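You operate a simulated robot arm through the tools that you are given. There is no shell and no other tool. Be economical: measure what you need, move in short steps, check, and stop when the job is done.

Carry out the task below with a simulated robot arm. There is one attempt and no reset: what you move stays moved.

TASK
Stack the small box that says "library" from the top of the folding table on top of the small box labelled "office". Then take the button jar and put it on top of the candle on the top of the folding table.
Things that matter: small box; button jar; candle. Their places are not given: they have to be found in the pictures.

It is judged by the outcome, as a careful person would: the job done as asked, and still so three seconds after it is handed in. It fails if anything else is knocked over, pushed out of place, dropped, spilled or broken.

THE ROBOT
A 7-joint arm with a two-finger parallel gripper, fixed in place. Base frame: the origin is at the foot of the arm, x ahead of it, y to its left, z up; the work surface is at about z = 0. Lengths are in mm, angles in rad, forces in N, time in s.
With the tool pointing down near the work surface it reaches from about 240 to 620 mm from the base axis. Its first joint turns from -1.152 to 1.152 rad. Payload 2.6 kg.
Tool frame: the origin (TCP) lies between the finger pads and is the grasp point; the fingertips stand 30 mm ahead of it; z points along the fingers, y is the line along which they close. The gripper opens to 94 mm. The fingers are 28 mm wide and 10 mm thick; the gripper's body (50 by 96 mm) begins 55 mm behind the TCP.
Orientation is that of the tool frame in the base frame, as a unit quaternion [x, y, z, w]. With the fingers straight down and closing along the base's y, the tool's x points along the base's -x, its y along +y and its z along -z.

THE INTERFACE
- The arm moves only by the tool jog_arm. Its argument "plan" is a list of rows, each an object (a shift or turn left out is 0, a gripper value left out holds the last) with "xyz": the shift along the tool's x, y, z in mm, a list of three; "rot": the turn, a rotation vector about the tool's x, y, z in rad, a list of three; "gripper": the finger opening in mm, from 0 to 94. In form: [{"xyz": [dx, dy, dz], "rot": [rx, ry, rz], "gripper": gripper}, ...]. A call has 1 to 10 rows; each row shifts and turns the commanded pose from where the row before left it, along the tool's axes as they then stand. A row lasts 0.2 s, in which the tool goes at most 50 mm and 0.15 rad; a call with a longer step from one row to the next is refused whole, and so is a gripper value outside its range. A pose out of reach is approached as far as the arm can. The call stops where the force on the tool passes 40 N (or 10 N more than at its start, if that is more) or the arm is blocked; 0.2 s more then pass. The fingers move at their own pace (about 72 mm/s each) and stop on an object; they squeeze with about 40 N. The grip force told is the motor's: it shows also when the fingers shut on nothing. Time passes only in rows, and 0.2 s behind the last, so rows that do not move let the fingers close. It gives the time, the measured TCP pose, the force on the tool (base axes), the opening and the grip force at its end, in the units of the frame above (readings bear some noise).
- Cameras (640 x 400 px; columns grow to the right, rows downward): "scene" is fixed at [44.8, 440.2, 567.3]; the picture's right is [-0.69, -0.72, 0.00], its down [-0.39, 0.37, -0.85] and it looks along [0.61, -0.58, -0.53] (base axes); focal length 345 px, centre (320, 200). "wrist" rides on the gripper at [-37, 0, -58] in the tool frame; the picture's right is [0.00, -1.00, 0.00], its down [0.97, 0.00, -0.24] and it looks along [0.24, 0.00, 0.97] (tool axes); focal length 218 px, centre (320, 200).
- capture(camera): a new picture of that camera. No time passes.
- measure_at(camera, pixels): there is no depth. For up to 12 entries [column, row, z] of the newest picture of that camera ("zoom" is the newest enlarged one), the place [x, y] in the base frame at which the ray of that pixel passes the height z, good to about 2 mm. No time passes.
- inspect(camera, box): a new picture of the part [left, top, right, bottom] of that camera's present view, enlarged. No time passes.
- close_job(): hands the job in; it is judged then, once.

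Work in short steps. Measure before you move; look again where a grasp or a placing could have gone wrong, and mend it. You have 80 turns and 54 pictures in all, the two below and enlarged ones among them. Open the gripper and draw the arm clear of the work before you hand the job in, unless the task says otherwise; then end with one line.

The tools are called as name(argument=value, ...) on one line, values as JSON. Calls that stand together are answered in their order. jog_arm: Moves the arm, as the interface text tells. Its arguments: {"type":"object","properties":{"plan":{"type":"array","items":{"type":"object","properties":{"xyz":{"type":"array","items":{"type":"number"}},"rot":{"type":"array","items":{"type":"number"}},"gripper":{"type":"number"}}}}},"required":["plan"]} The other tools are called the same way: capture (camera) takes a picture; measure_at (camera, pixels) gives the place at which the rays of pixels pass given heights; inspect (camera, box) takes an enlarged picture of a part of a camera's view; close_job () hands the job in.

At the start:

```text
clock: 0.0
position: [316.8, -173.9, 365.0]
tool_rot: [0.0, 1.0, 0.0, 0.0]
wrist_force: [0.3, 0.5, -0.7]
finger_gap: 94.0
finger_force: 0.2
```

scene: 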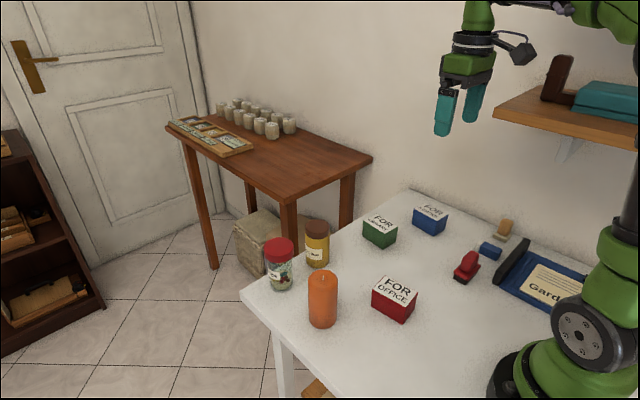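
wrist: 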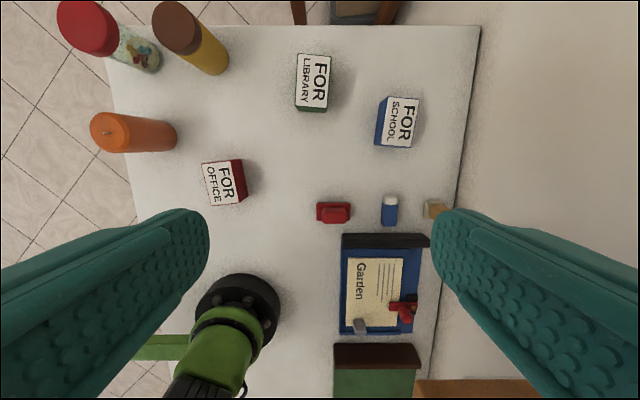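

I'll enlarge the area with the boxes, the jars and the candle in both views.

inspect(camera="scene", box=[240, 190, 460, 340])

inspect(camera="wrist", box=[40, 0, 440, 250])

```text
2.67 times, centred on (350, 265) of scene
```

zoom: 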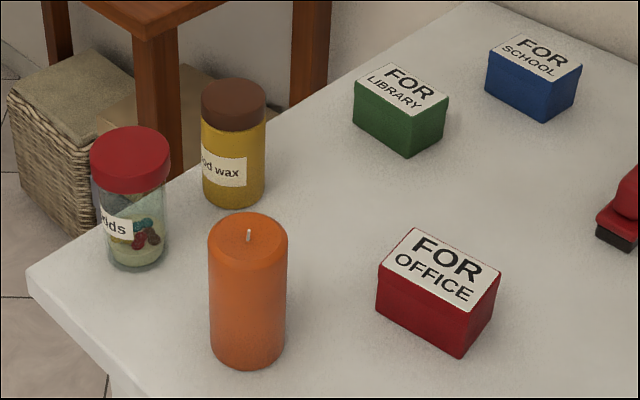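

```text
1.60 times, centred on (240, 125) of wrist
```

zoom: 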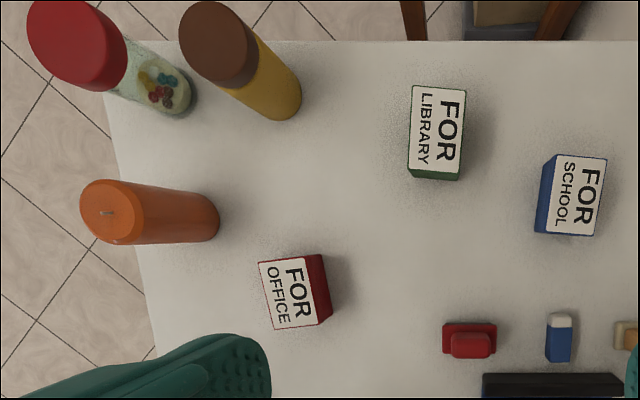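

Next I'll measure box, jar and candle points in both cameras at trial heights to get positions and heights.

measure_at(camera="scene", pixels=[[382.3, 249, 0], [383, 234.8, 30], [383, 234.8, 40], [398, 227, 40], [375.5, 213.3, 40], [363.1, 220.8, 40], [402.9, 323.9, 0], [404.4, 307, 30], [404.4, 307, 40], [418.2, 289, 40], [385.3, 275.5, 40], [371.8, 290.5, 40]])

measure_at(camera="zoom", pixels=[[412, 85, 40], [466, 87, 40], [460, 181, 40], [408, 174, 40], [258, 262, 40], [309, 256, 40], [319, 324, 40], [271, 330, 40], [333, 316, 0], [321, 254, 0], [106, 212, 100], [75, 45, 110]])

```text
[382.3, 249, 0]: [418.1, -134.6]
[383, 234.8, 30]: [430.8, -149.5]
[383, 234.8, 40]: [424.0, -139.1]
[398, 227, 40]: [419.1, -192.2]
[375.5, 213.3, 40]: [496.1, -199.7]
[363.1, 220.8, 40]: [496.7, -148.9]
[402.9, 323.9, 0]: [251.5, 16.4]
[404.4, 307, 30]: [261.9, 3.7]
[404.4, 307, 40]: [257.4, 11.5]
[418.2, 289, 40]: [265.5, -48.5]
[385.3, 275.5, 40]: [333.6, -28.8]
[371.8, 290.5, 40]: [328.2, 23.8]
```

```text
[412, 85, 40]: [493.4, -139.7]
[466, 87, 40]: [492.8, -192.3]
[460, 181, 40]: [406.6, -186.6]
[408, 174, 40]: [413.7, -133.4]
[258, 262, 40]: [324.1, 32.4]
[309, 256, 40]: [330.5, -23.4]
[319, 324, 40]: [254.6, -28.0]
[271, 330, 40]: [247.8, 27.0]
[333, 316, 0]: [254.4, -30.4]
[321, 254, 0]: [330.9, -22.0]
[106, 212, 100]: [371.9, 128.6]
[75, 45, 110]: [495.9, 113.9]
```

The boxes are about 52 wide by 78 long and about 45 high. The library box is centred near (453,-163) with yaw about -0.07. I'll move above it and look again.

jog_arm(plan=[{"xyz": [-34, 2.5, 27]}, {"xyz": [-34, 2.5, 27]}, {"xyz": [-34, 2.5, 27]}, {"xyz": [-34, 2.5, 27]}, {}])

capture(camera="wrist")

```text
clock: 1.2
position: [450.8, -163.9, 256.6]
tool_rot: [0.0, 1.0, -0.001, 0.0]
wrist_force: [0.1, 0.0, 0.0]
finger_gap: 94.1
finger_force: 0.0
```

```text
49 pictures are left
```

wrist: 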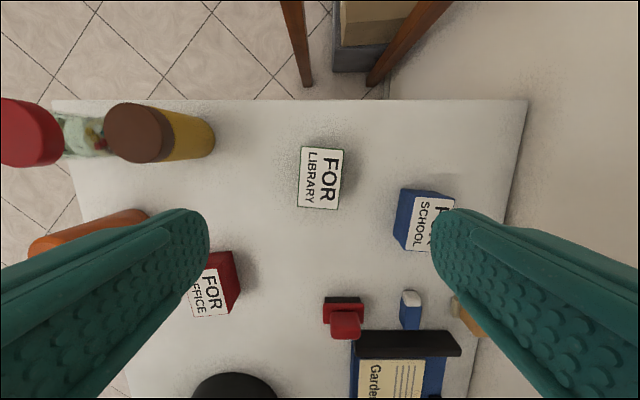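

The library box top spans roughly (301,146), (344,149), (338,210), (297,206). I'll measure it from this closer view.

inspect(camera="wrist", box=[270, 130, 382, 220])

```text
4.44 times, centred on (326, 175) of wrist
```

zoom: 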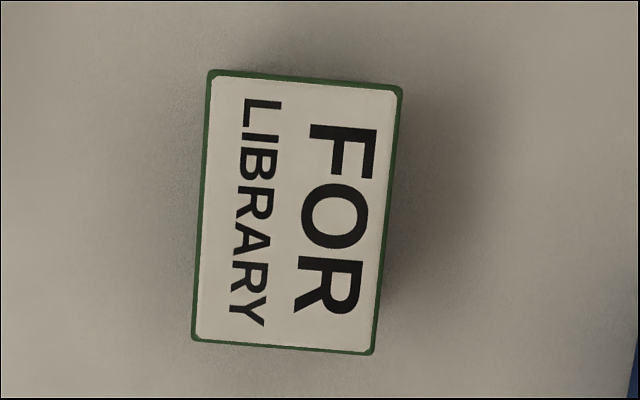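

measure_at(camera="zoom", pixels=[[207, 70, 45], [402, 87, 45], [373, 354, 45], [191, 341, 45], [207, 70, 50], [402, 87, 50], [373, 354, 50], [191, 341, 50]])

```text
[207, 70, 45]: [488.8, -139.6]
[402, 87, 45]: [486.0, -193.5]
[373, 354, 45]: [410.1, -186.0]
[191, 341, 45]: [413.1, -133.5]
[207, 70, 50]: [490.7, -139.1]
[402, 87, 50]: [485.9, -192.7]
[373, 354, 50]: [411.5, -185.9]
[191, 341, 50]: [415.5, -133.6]
```

The library box centre is (449.5,-163) with yaw about -0.08. I'll turn to match, go down to z=38 and grip.

jog_arm(plan=[{"xyz": [1.3, 0.9, 0], "rot": [0, 0, 0.078]}, {"xyz": [0, 0, 45]}, {"xyz": [0, 0, 45]}, {"xyz": [0, 0, 45]}, {"xyz": [0, 0, 40]}, {"xyz": [0, 0, 25]}, {"xyz": [0, 0, 18.6]}, {}])

jog_arm(plan=[{"gripper": 45}, {"gripper": 45}, {"gripper": 45}, {"gripper": 45}])

```text
clock: 3.0
position: [450.9, -164.8, 39.2]
tool_rot: [0.039, 0.999, 0.0, 0.0]
wrist_force: [0.4, 0.5, -0.1]
finger_gap: 94.0
finger_force: 0.0
```

```text
clock: 4.0
position: [452.6, -164.9, 39.7]
tool_rot: [0.04, 0.999, 0.0, -0.001]
wrist_force: [0.4, -0.5, 0.0]
finger_gap: 55.8
finger_force: 39.8
```

Gripped at gap 55.8. I'll lift and take an enlarged scene view of the office box.

jog_arm(plan=[{"xyz": [0, 0, -20]}, {"xyz": [0, 0, -40]}, {"xyz": [0, 0, -40]}, {"xyz": [0, 0, -30]}, {}])

capture(camera="wrist")

inspect(camera="scene", box=[355, 265, 435, 330])

```text
clock: 5.2
position: [450.2, -165.2, 168.8]
tool_rot: [0.039, 0.999, 0.0, 0.0]
wrist_force: [-0.5, 0.4, -1.8]
finger_gap: 55.9
finger_force: 39.7
```

```text
47 pictures are left
```

wrist: 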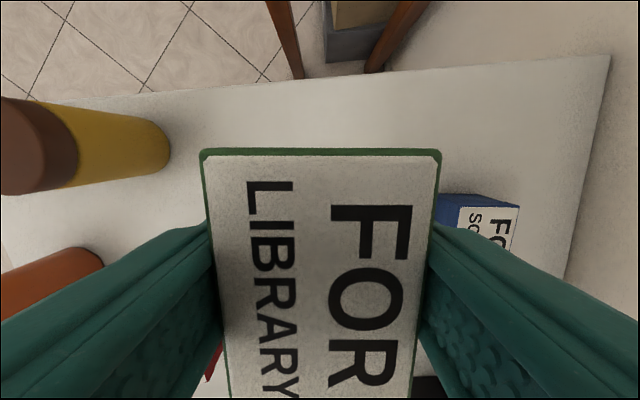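

```text
6.15 times, centred on (395, 298) of scene
```

zoom: 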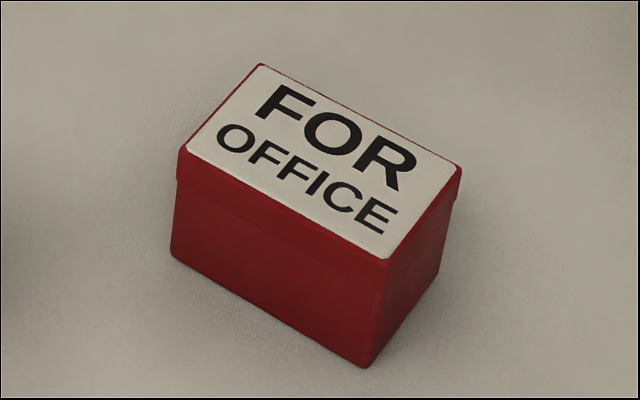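

measure_at(camera="zoom", pixels=[[178, 152, 47], [261, 64, 47], [462, 168, 47], [386, 262, 47], [178, 152, 52], [261, 64, 52], [462, 168, 52], [386, 262, 52], [365, 368, 0], [170, 255, 0], [438, 278, 0]])

measure_at(camera="wrist", pixels=[[202, 151, 175], [441, 151, 175]])

```text
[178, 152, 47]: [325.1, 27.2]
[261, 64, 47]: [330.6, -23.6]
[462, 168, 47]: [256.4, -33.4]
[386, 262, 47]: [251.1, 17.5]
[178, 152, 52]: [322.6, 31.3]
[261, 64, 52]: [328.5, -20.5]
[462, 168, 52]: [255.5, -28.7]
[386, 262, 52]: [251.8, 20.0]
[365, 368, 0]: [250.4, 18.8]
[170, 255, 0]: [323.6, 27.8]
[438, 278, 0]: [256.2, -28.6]
```

```text
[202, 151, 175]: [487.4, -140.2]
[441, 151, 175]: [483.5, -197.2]
```

The office box is centred at about (290,0), with yaw about 0.11 and its top at about 49. I'll turn and carry the library box above it.

jog_arm(plan=[{"rot": [0, 0, -0.095]}, {"rot": [0, 0, -0.093]}, {"xyz": [23.3, 30.3, 0]}, {"xyz": [23.3, 30.3, 0]}, {"xyz": [23.3, 30.3, 0]}, {"xyz": [23.3, 30.3, 0]}, {"xyz": [23.3, 30.3, 0]}, {"xyz": [23.1, 30.1, 0]}, {}, {}])

capture(camera="scene")

```text
clock: 7.4
position: [290.0, 0.8, 167.1]
tool_rot: [-0.055, 0.998, 0.001, 0.0]
wrist_force: [-0.7, -0.5, -0.3]
finger_gap: 55.8
finger_force: 39.8
```

```text
45 pictures are left
```

scene: 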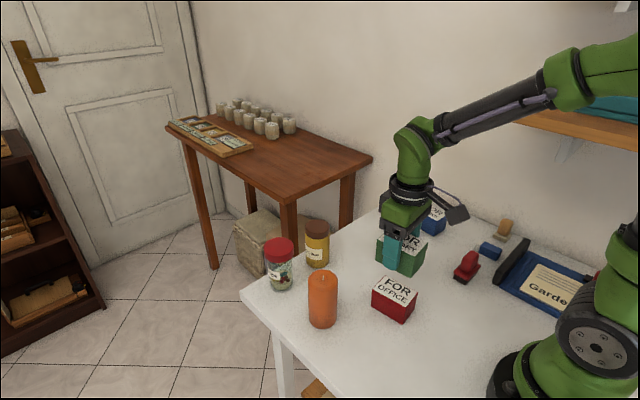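

It is right above the office box. I'll lower to z≈100 and look closely.

jog_arm(plan=[{"xyz": [-1, 0, 30]}, {"xyz": [0, 0, 25]}, {"xyz": [0, 0, 10]}, {}, {}])

inspect(camera="scene", box=[350, 220, 450, 330])

```text
clock: 8.6
position: [293.5, 0.4, 102.7]
tool_rot: [-0.055, 0.998, 0.0, -0.001]
wrist_force: [0.6, -0.3, -1.1]
finger_gap: 55.5
finger_force: 40.3
```

```text
3.64 times, centred on (400, 275) of scene
```

zoom: 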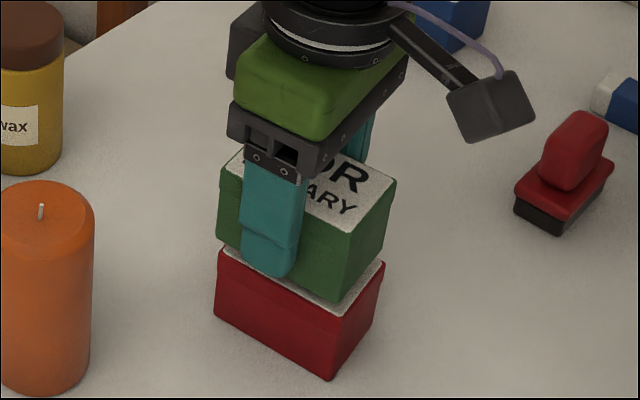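

Aligned. I'll lower slowly until contact.

jog_arm(plan=[{"xyz": [0, 0, 6]}, {"xyz": [0, 0, 3]}, {"xyz": [0, 0, 2]}, {}])

inspect(camera="scene", box=[350, 220, 450, 330])

```text
clock: 9.6
position: [294.6, 1.5, 92.1]
tool_rot: [-0.055, 0.998, 0.0, -0.002]
wrist_force: [0.0, 0.3, -0.6]
finger_gap: 55.6
finger_force: 39.8
```

```text
3.64 times, centred on (400, 275) of scene
```

zoom: 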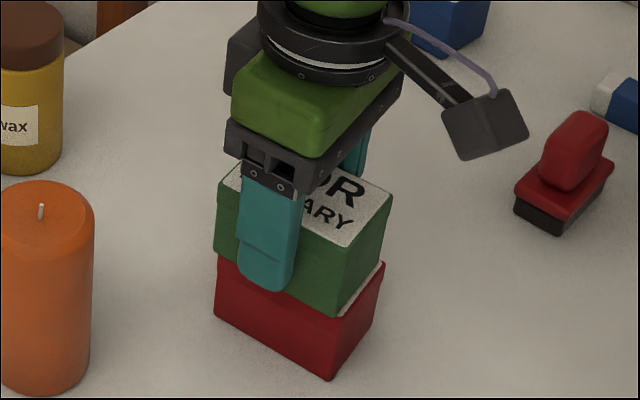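

No contact yet, and it is slightly too far in x. I'll shift back 2 mm and creep down.

jog_arm(plan=[{"xyz": [2.5, -1, 0]}, {"xyz": [0, 0, 1]}, {"xyz": [0, 0, 1]}, {"xyz": [0, 0, 1]}, {}])

```text
clock: 10.5
position: [290.9, 0.1, 90.3]
tool_rot: [-0.053, 0.999, 0.0, 0.001]
wrist_force: [-3.5, -0.4, 9.6]
finger_gap: 55.9
finger_force: 39.6
stopped in row 4: the force on the tool passed its limit (the readings are from after the stop); the commanded pose is now the measured one
```

Contact has been made at z≈90. I'll open slowly, which has clearance on both sides, and then rise.

jog_arm(plan=[{"gripper": 62}, {"gripper": 72}, {"gripper": 80}, {}, {"xyz": [0, 0, -15]}, {"xyz": [0, 0, -40]}, {"xyz": [0, 0, -40]}, {"xyz": [0, 0, -40]}, {"xyz": [0, 0, -40]}, {}])

capture(camera="wrist")

inspect(camera="scene", box=[240, 200, 440, 330])

```text
clock: 12.7
position: [287.4, -0.1, 267.9]
tool_rot: [-0.054, 0.999, 0.0, 0.001]
wrist_force: [0.0, 0.1, 0.5]
finger_gap: 80.0
finger_force: 0.1
```

```text
42 pictures are left
```

wrist: 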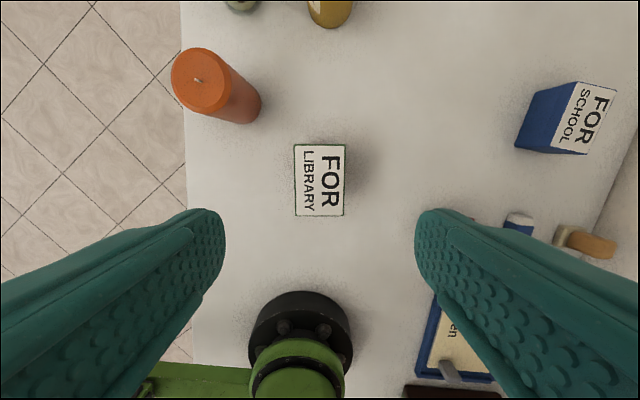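

```text
3.08 times, centred on (340, 265) of scene
```

zoom: 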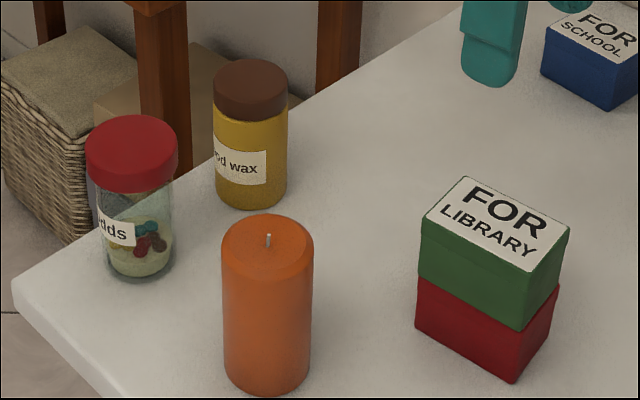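

The stack is neat. Next I'll measure the candle and the red-lidded jar with the buttons in it; the other one is wood wax.

measure_at(camera="zoom", pixels=[[268, 236, 100], [268, 236, 120], [268, 365, 0], [222, 365, 0], [310, 365, 0], [133, 140, 100], [133, 140, 120], [140, 261, 0], [107, 261, 0], [174, 261, 0]])

measure_at(camera="wrist", pixels=[[199, 82, 100], [199, 82, 110], [199, 82, 120], [172, 82, 110], [231, 82, 110]])

```text
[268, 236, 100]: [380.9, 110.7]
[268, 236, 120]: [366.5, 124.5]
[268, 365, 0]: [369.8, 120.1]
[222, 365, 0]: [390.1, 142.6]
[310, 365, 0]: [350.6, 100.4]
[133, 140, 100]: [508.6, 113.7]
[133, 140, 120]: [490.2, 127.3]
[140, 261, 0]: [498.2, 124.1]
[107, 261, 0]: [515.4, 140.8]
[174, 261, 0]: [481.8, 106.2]
```

```text
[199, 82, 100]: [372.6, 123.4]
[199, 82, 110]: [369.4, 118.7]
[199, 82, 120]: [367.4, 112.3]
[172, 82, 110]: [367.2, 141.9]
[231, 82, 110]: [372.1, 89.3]
```

The candle is at about (371,120) and about 112 high; the jar is at about (497,122). I'll move to a viewpoint above the jar to see the clearances.

jog_arm(plan=[{"rot": [0, 0, 0.11], "gripper": 94}, {"xyz": [-30, 21, -10]}, {"xyz": [-30, 21, -10]}, {"xyz": [-30, 21, -10]}, {"xyz": [-30, 21, 0]}, {"xyz": [-30, 20, 0]}, {}])

capture(camera="wrist")

```text
clock: 14.3
position: [439.9, 105.5, 298.2]
tool_rot: [0.003, 1.0, 0.0, 0.001]
wrist_force: [0.0, 1.2, 0.7]
finger_gap: 93.9
finger_force: 0.0
```

```text
40 pictures are left
```

wrist: 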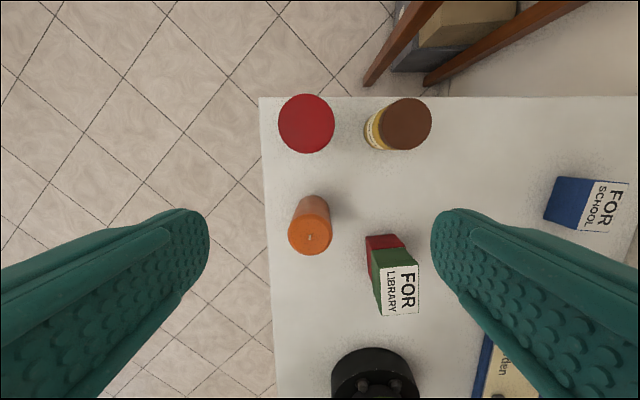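

inspect(camera="wrist", box=[250, 80, 450, 205])

measure_at(camera="wrist", pixels=[[306, 123, 112], [306, 123, 118], [278, 123, 112], [335, 123, 112], [306, 94, 112], [306, 153, 112], [404, 124, 112], [431, 124, 112], [378, 124, 112], [312, 236, 112], [289, 236, 112], [332, 236, 112]])

```text
3.20 times, centred on (350, 142) of wrist
```

zoom: 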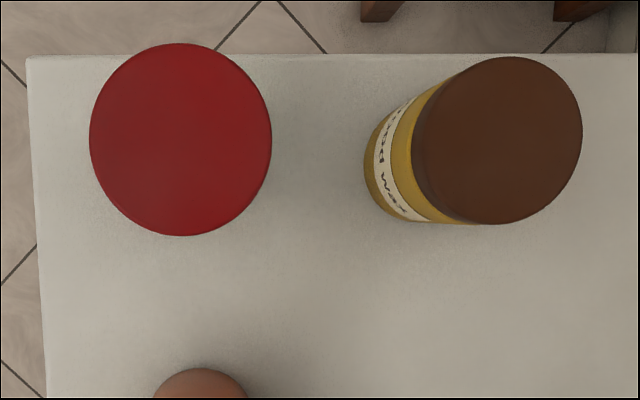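

```text
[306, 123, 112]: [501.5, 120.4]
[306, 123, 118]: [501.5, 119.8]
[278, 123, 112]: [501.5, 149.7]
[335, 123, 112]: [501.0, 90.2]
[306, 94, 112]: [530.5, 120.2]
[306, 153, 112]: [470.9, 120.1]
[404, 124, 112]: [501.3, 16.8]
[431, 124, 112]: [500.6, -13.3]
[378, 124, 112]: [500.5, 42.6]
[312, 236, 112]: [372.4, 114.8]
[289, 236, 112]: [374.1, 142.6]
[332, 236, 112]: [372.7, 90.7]
```

The jar lid is centred at about (501,120) and about 58 across, and the wax jar edge is at y≈44. With an opening of 84 the right finger stays clear of it. I'll move over the jar and partly down.

jog_arm(plan=[{"xyz": [-30, 7, 0], "gripper": 84}, {"xyz": [-31, 7.5, 0]}, {"xyz": [0, 0, 45]}, {"xyz": [0, 0, 45]}, {"xyz": [0, 0, 30]}, {}, {}])

capture(camera="wrist")

inspect(camera="scene", box=[220, 130, 380, 330])

```text
clock: 15.9
position: [501.9, 117.9, 176.1]
tool_rot: [0.002, 1.0, 0.001, 0.001]
wrist_force: [0.4, -0.3, -0.9]
finger_gap: 84.1
finger_force: 0.1
```

```text
38 pictures are left
```

wrist: 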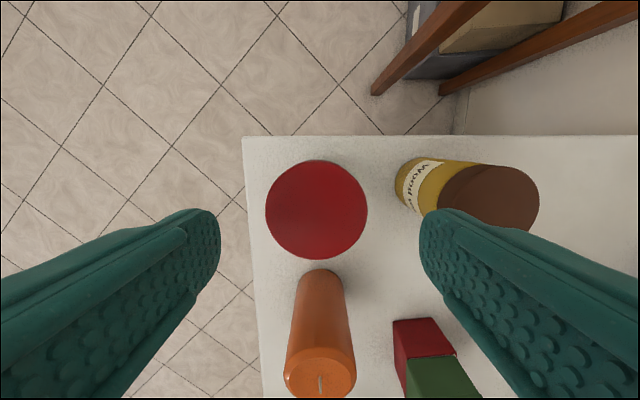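

```text
2.00 times, centred on (300, 230) of scene
```

zoom: 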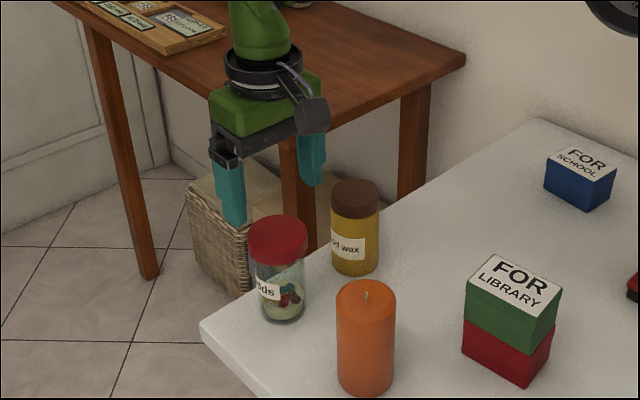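

measure_at(camera="wrist", pixels=[[265, 209, 115], [368, 209, 115], [317, 159, 115], [317, 260, 115], [265, 209, 108], [368, 209, 108], [317, 159, 108], [317, 260, 108]])

inspect(camera="scene", box=[250, 225, 310, 300])

```text
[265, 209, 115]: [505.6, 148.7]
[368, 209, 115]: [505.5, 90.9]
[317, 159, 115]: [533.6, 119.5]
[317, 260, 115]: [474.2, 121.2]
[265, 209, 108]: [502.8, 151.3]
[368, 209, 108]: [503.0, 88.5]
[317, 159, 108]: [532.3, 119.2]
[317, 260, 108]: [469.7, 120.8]
```

```text
5.33 times, centred on (280, 262) of scene
```

zoom: 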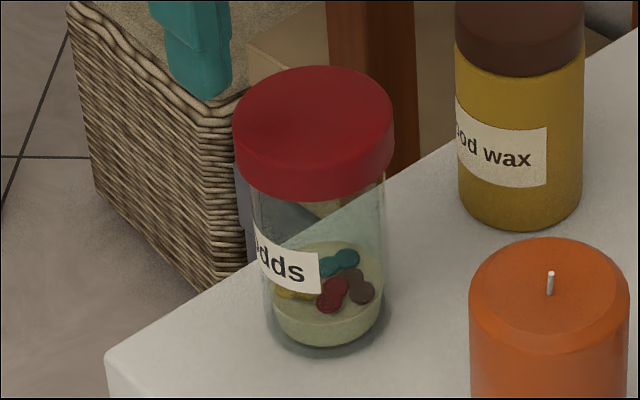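

The lid is centred at (502,120). I'll descend to z≈85, with the pads on the lid and upper glass, and close.

jog_arm(plan=[{"xyz": [0, 2, 35]}, {"xyz": [0, 0, 35]}, {"xyz": [0, 0, 21]}, {}, {}])

jog_arm(plan=[{"gripper": 70}, {"gripper": 60}, {"gripper": 48}, {}, {}])

inspect(camera="scene", box=[230, 170, 350, 310])

```text
clock: 17.1
position: [502.2, 120.2, 85.9]
tool_rot: [0.001, 1.0, 0.0, 0.002]
wrist_force: [0.0, 0.2, -0.5]
finger_gap: 84.1
finger_force: 0.0
```

```text
clock: 18.3
position: [500.4, 119.3, 86.8]
tool_rot: [0.0, 1.0, 0.0, 0.0]
wrist_force: [-0.4, 0.2, 0.8]
finger_gap: 61.4
finger_force: 39.6
```

```text
2.86 times, centred on (290, 240) of scene
```

zoom: 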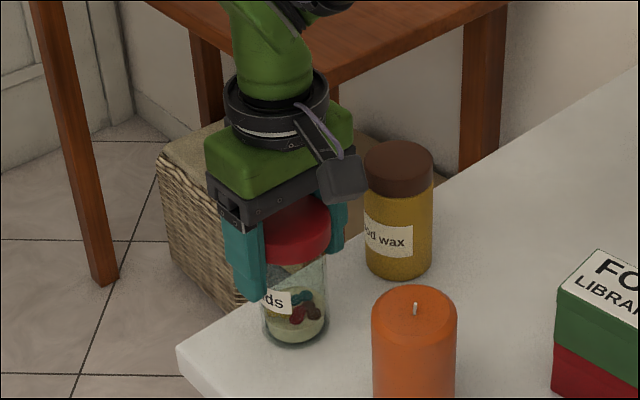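

Gripped at 61.4. I'll lift straight up well above the candle's height and check.

jog_arm(plan=[{"xyz": [0, 0, -15]}, {"xyz": [0, 0, -35]}, {"xyz": [0, 0, -40]}, {"xyz": [0, 0, -40]}, {"xyz": [0, 0, -30]}, {}, {}])

capture(camera="scene")

inspect(camera="scene", box=[290, 255, 360, 335])

```text
clock: 19.9
position: [500.7, 121.1, 245.1]
tool_rot: [0.001, 1.0, 0.0, 0.001]
wrist_force: [-0.4, -0.3, -0.8]
finger_gap: 61.4
finger_force: 40.4
```

```text
34 pictures are left
```

scene: 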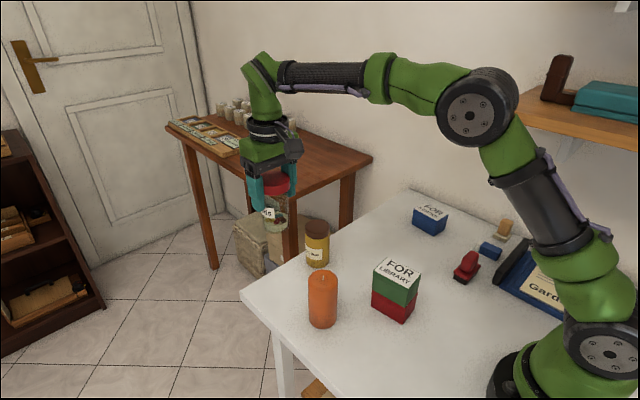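

```text
5.00 times, centred on (325, 295) of scene
```

zoom: 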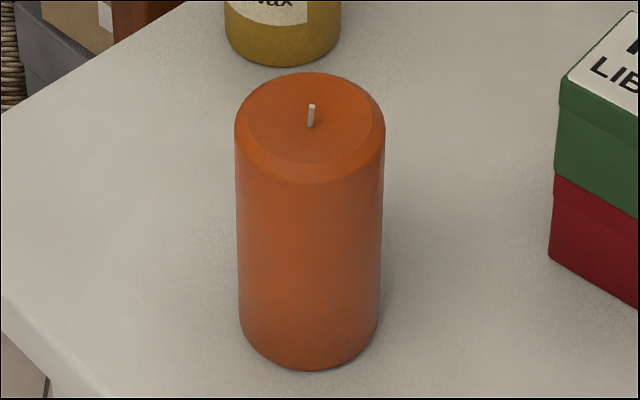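

measure_at(camera="zoom", pixels=[[309, 319, 0], [238, 319, 0], [380, 319, 0], [309, 370, 0], [310, 122, 105], [310, 122, 110], [310, 122, 115], [310, 122, 120]])

```text
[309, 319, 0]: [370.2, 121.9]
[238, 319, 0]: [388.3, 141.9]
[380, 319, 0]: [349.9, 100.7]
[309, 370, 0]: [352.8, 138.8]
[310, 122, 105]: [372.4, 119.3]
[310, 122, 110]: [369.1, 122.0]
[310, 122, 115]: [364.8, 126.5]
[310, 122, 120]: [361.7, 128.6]
```

The candle is at about (370.5,120) with its top at about 109. I'll carry the jar over it with its bottom at about z=159.

jog_arm(plan=[{"xyz": [20, 0, 0]}, {"xyz": [30, 0, 0]}, {"xyz": [30, 0, 0]}, {"xyz": [30, -0.5, 0]}, {"xyz": [20.5, -0.5, 0]}, {}, {}])

jog_arm(plan=[{"xyz": [0, 0, 20]}, {"xyz": [0, 0, 15]}, {}, {}])

inspect(camera="scene", box=[265, 190, 385, 340])

capture(camera="wrist")

```text
clock: 21.5
position: [370.5, 119.1, 244.7]
tool_rot: [0.001, 1.0, 0.0, 0.001]
wrist_force: [0.2, -0.9, -0.8]
finger_gap: 61.5
finger_force: 40.3
```

```text
clock: 22.5
position: [371.4, 118.9, 210.8]
tool_rot: [0.001, 1.0, 0.0, 0.001]
wrist_force: [-0.7, -0.4, -1.0]
finger_gap: 61.3
finger_force: 39.8
```

```text
2.67 times, centred on (325, 265) of scene
```

zoom: 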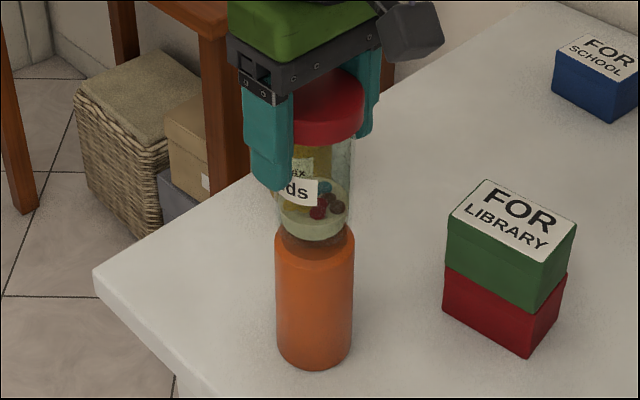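

```text
31 pictures are left
```

wrist: 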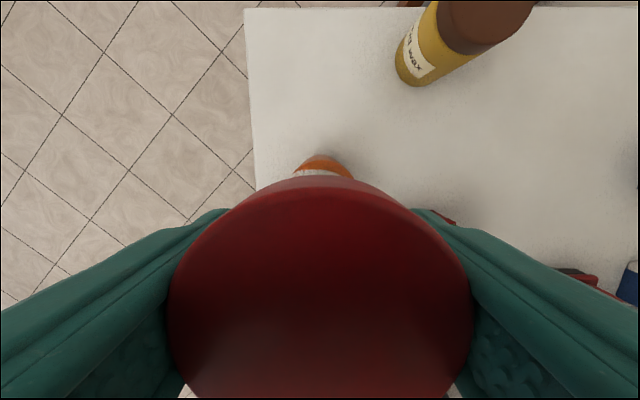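

The jar column (~315) lines up with the candle (~314), and the wrist view shows it centred sideways. I'll lower gently to contact.

jog_arm(plan=[{"xyz": [0, 0, 6]}, {"xyz": [0, 0, 3]}, {"xyz": [0, 0, 2]}, {}])

inspect(camera="scene", box=[290, 230, 360, 300])

```text
clock: 23.5
position: [371.3, 120.0, 198.7]
tool_rot: [0.001, 1.0, 0.0, 0.001]
wrist_force: [0.2, 0.2, -0.8]
finger_gap: 61.2
finger_force: 40.5
```

```text
5.71 times, centred on (325, 265) of scene
```

zoom: 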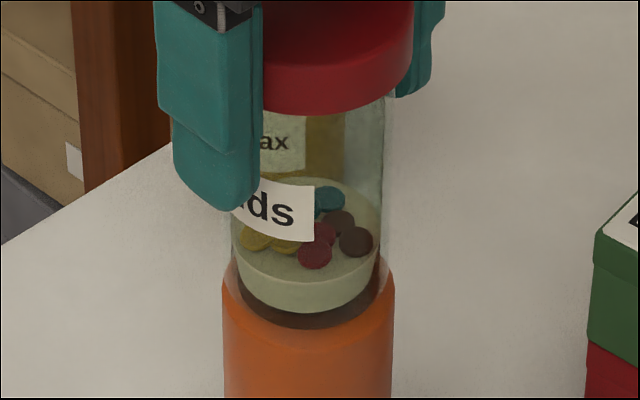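

No contact yet, so I'll creep down in 1 mm steps.

jog_arm(plan=[{"xyz": [0, 0, 1]}, {"xyz": [0, 0, 1]}, {"xyz": [0, 0, 1]}, {"xyz": [0, 0, 1]}, {"xyz": [0, 0, 1]}, {"xyz": [0, 0, 1]}, {}])

inspect(camera="scene", box=[290, 230, 360, 300])

```text
clock: 25.1
position: [372.5, 119.8, 195.6]
tool_rot: [0.001, 1.0, 0.001, 0.004]
wrist_force: [-5.7, 0.3, 37.0]
finger_gap: 60.7
finger_force: 40.2
```

```text
5.71 times, centred on (325, 265) of scene
```

zoom: 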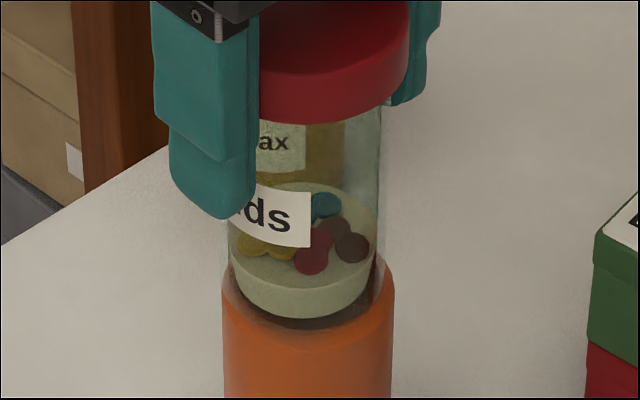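

Firm contact at 37 N. I'll back off about 2.5 mm to relieve the force and check it is upright before letting go.

jog_arm(plan=[{"xyz": [0, 0, -1.5]}, {"xyz": [0, 0, -1]}, {}])

inspect(camera="scene", box=[290, 230, 360, 300])

```text
clock: 25.9
position: [371.1, 119.5, 195.5]
tool_rot: [0.001, 1.0, 0.0, 0.0]
wrist_force: [1.9, 3.8, 16.9]
finger_gap: 61.0
finger_force: 40.2
```

```text
5.71 times, centred on (325, 265) of scene
```

zoom: 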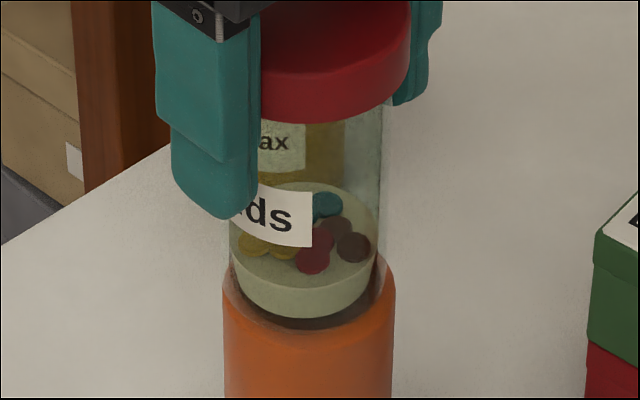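

Upright and centred. I'll ease off another 1 mm and open slowly.

jog_arm(plan=[{"xyz": [0, 0, -1]}, {}, {"gripper": 63}, {"gripper": 66}, {"gripper": 72}, {"gripper": 80}, {"gripper": 90}, {}])

inspect(camera="scene", box=[270, 190, 380, 330])

```text
clock: 27.7
position: [372.1, 119.4, 196.4]
tool_rot: [0.0, 1.0, 0.001, 0.001]
wrist_force: [0.7, -0.8, -0.4]
finger_gap: 90.2
finger_force: 0.1
```

```text
2.86 times, centred on (325, 260) of scene
```

zoom: 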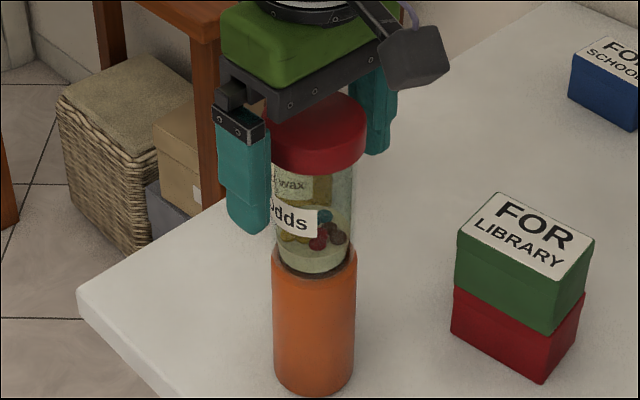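

The jar stands on its own. I'll rise straight up, then move away.

jog_arm(plan=[{"xyz": [0, 0, -15]}, {"xyz": [0, 0, -30]}, {"xyz": [0, 0, -40]}, {"xyz": [0, 0, -40]}, {"xyz": [0, 0, -20]}, {"xyz": [0, -40, 0]}, {"xyz": [0, -40, 0]}, {"xyz": [0, -40, 0]}, {"xyz": [0, -40, 0]}, {}])

capture(camera="scene")

```text
clock: 29.9
position: [370.8, -42.2, 343.2]
tool_rot: [0.0, 1.0, 0.0, 0.002]
wrist_force: [0.5, 0.0, 0.0]
finger_gap: 90.2
finger_force: 0.1
```

```text
26 pictures are left
```

scene: 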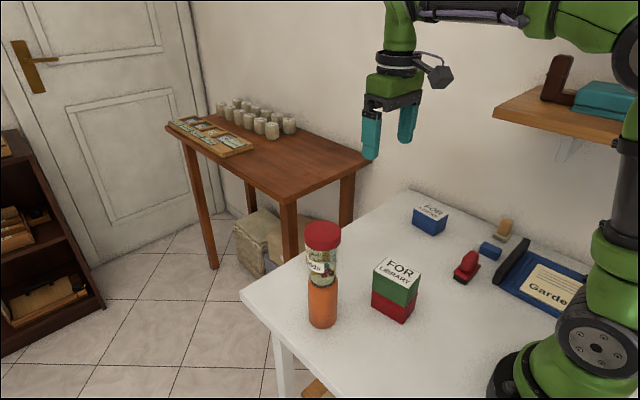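

Both stacks stand steady and the arm is clear, so I'm handing in.

close_job()

```text
The job is handed in.
```

The library box is stacked on the office box and the button jar is on top of the candle; both were standing steady when I handed the job in. I took the red-lidded jar with the buttons in it as the button jar: its label ends in "dds" or "odds", and the other jar is wood wax.
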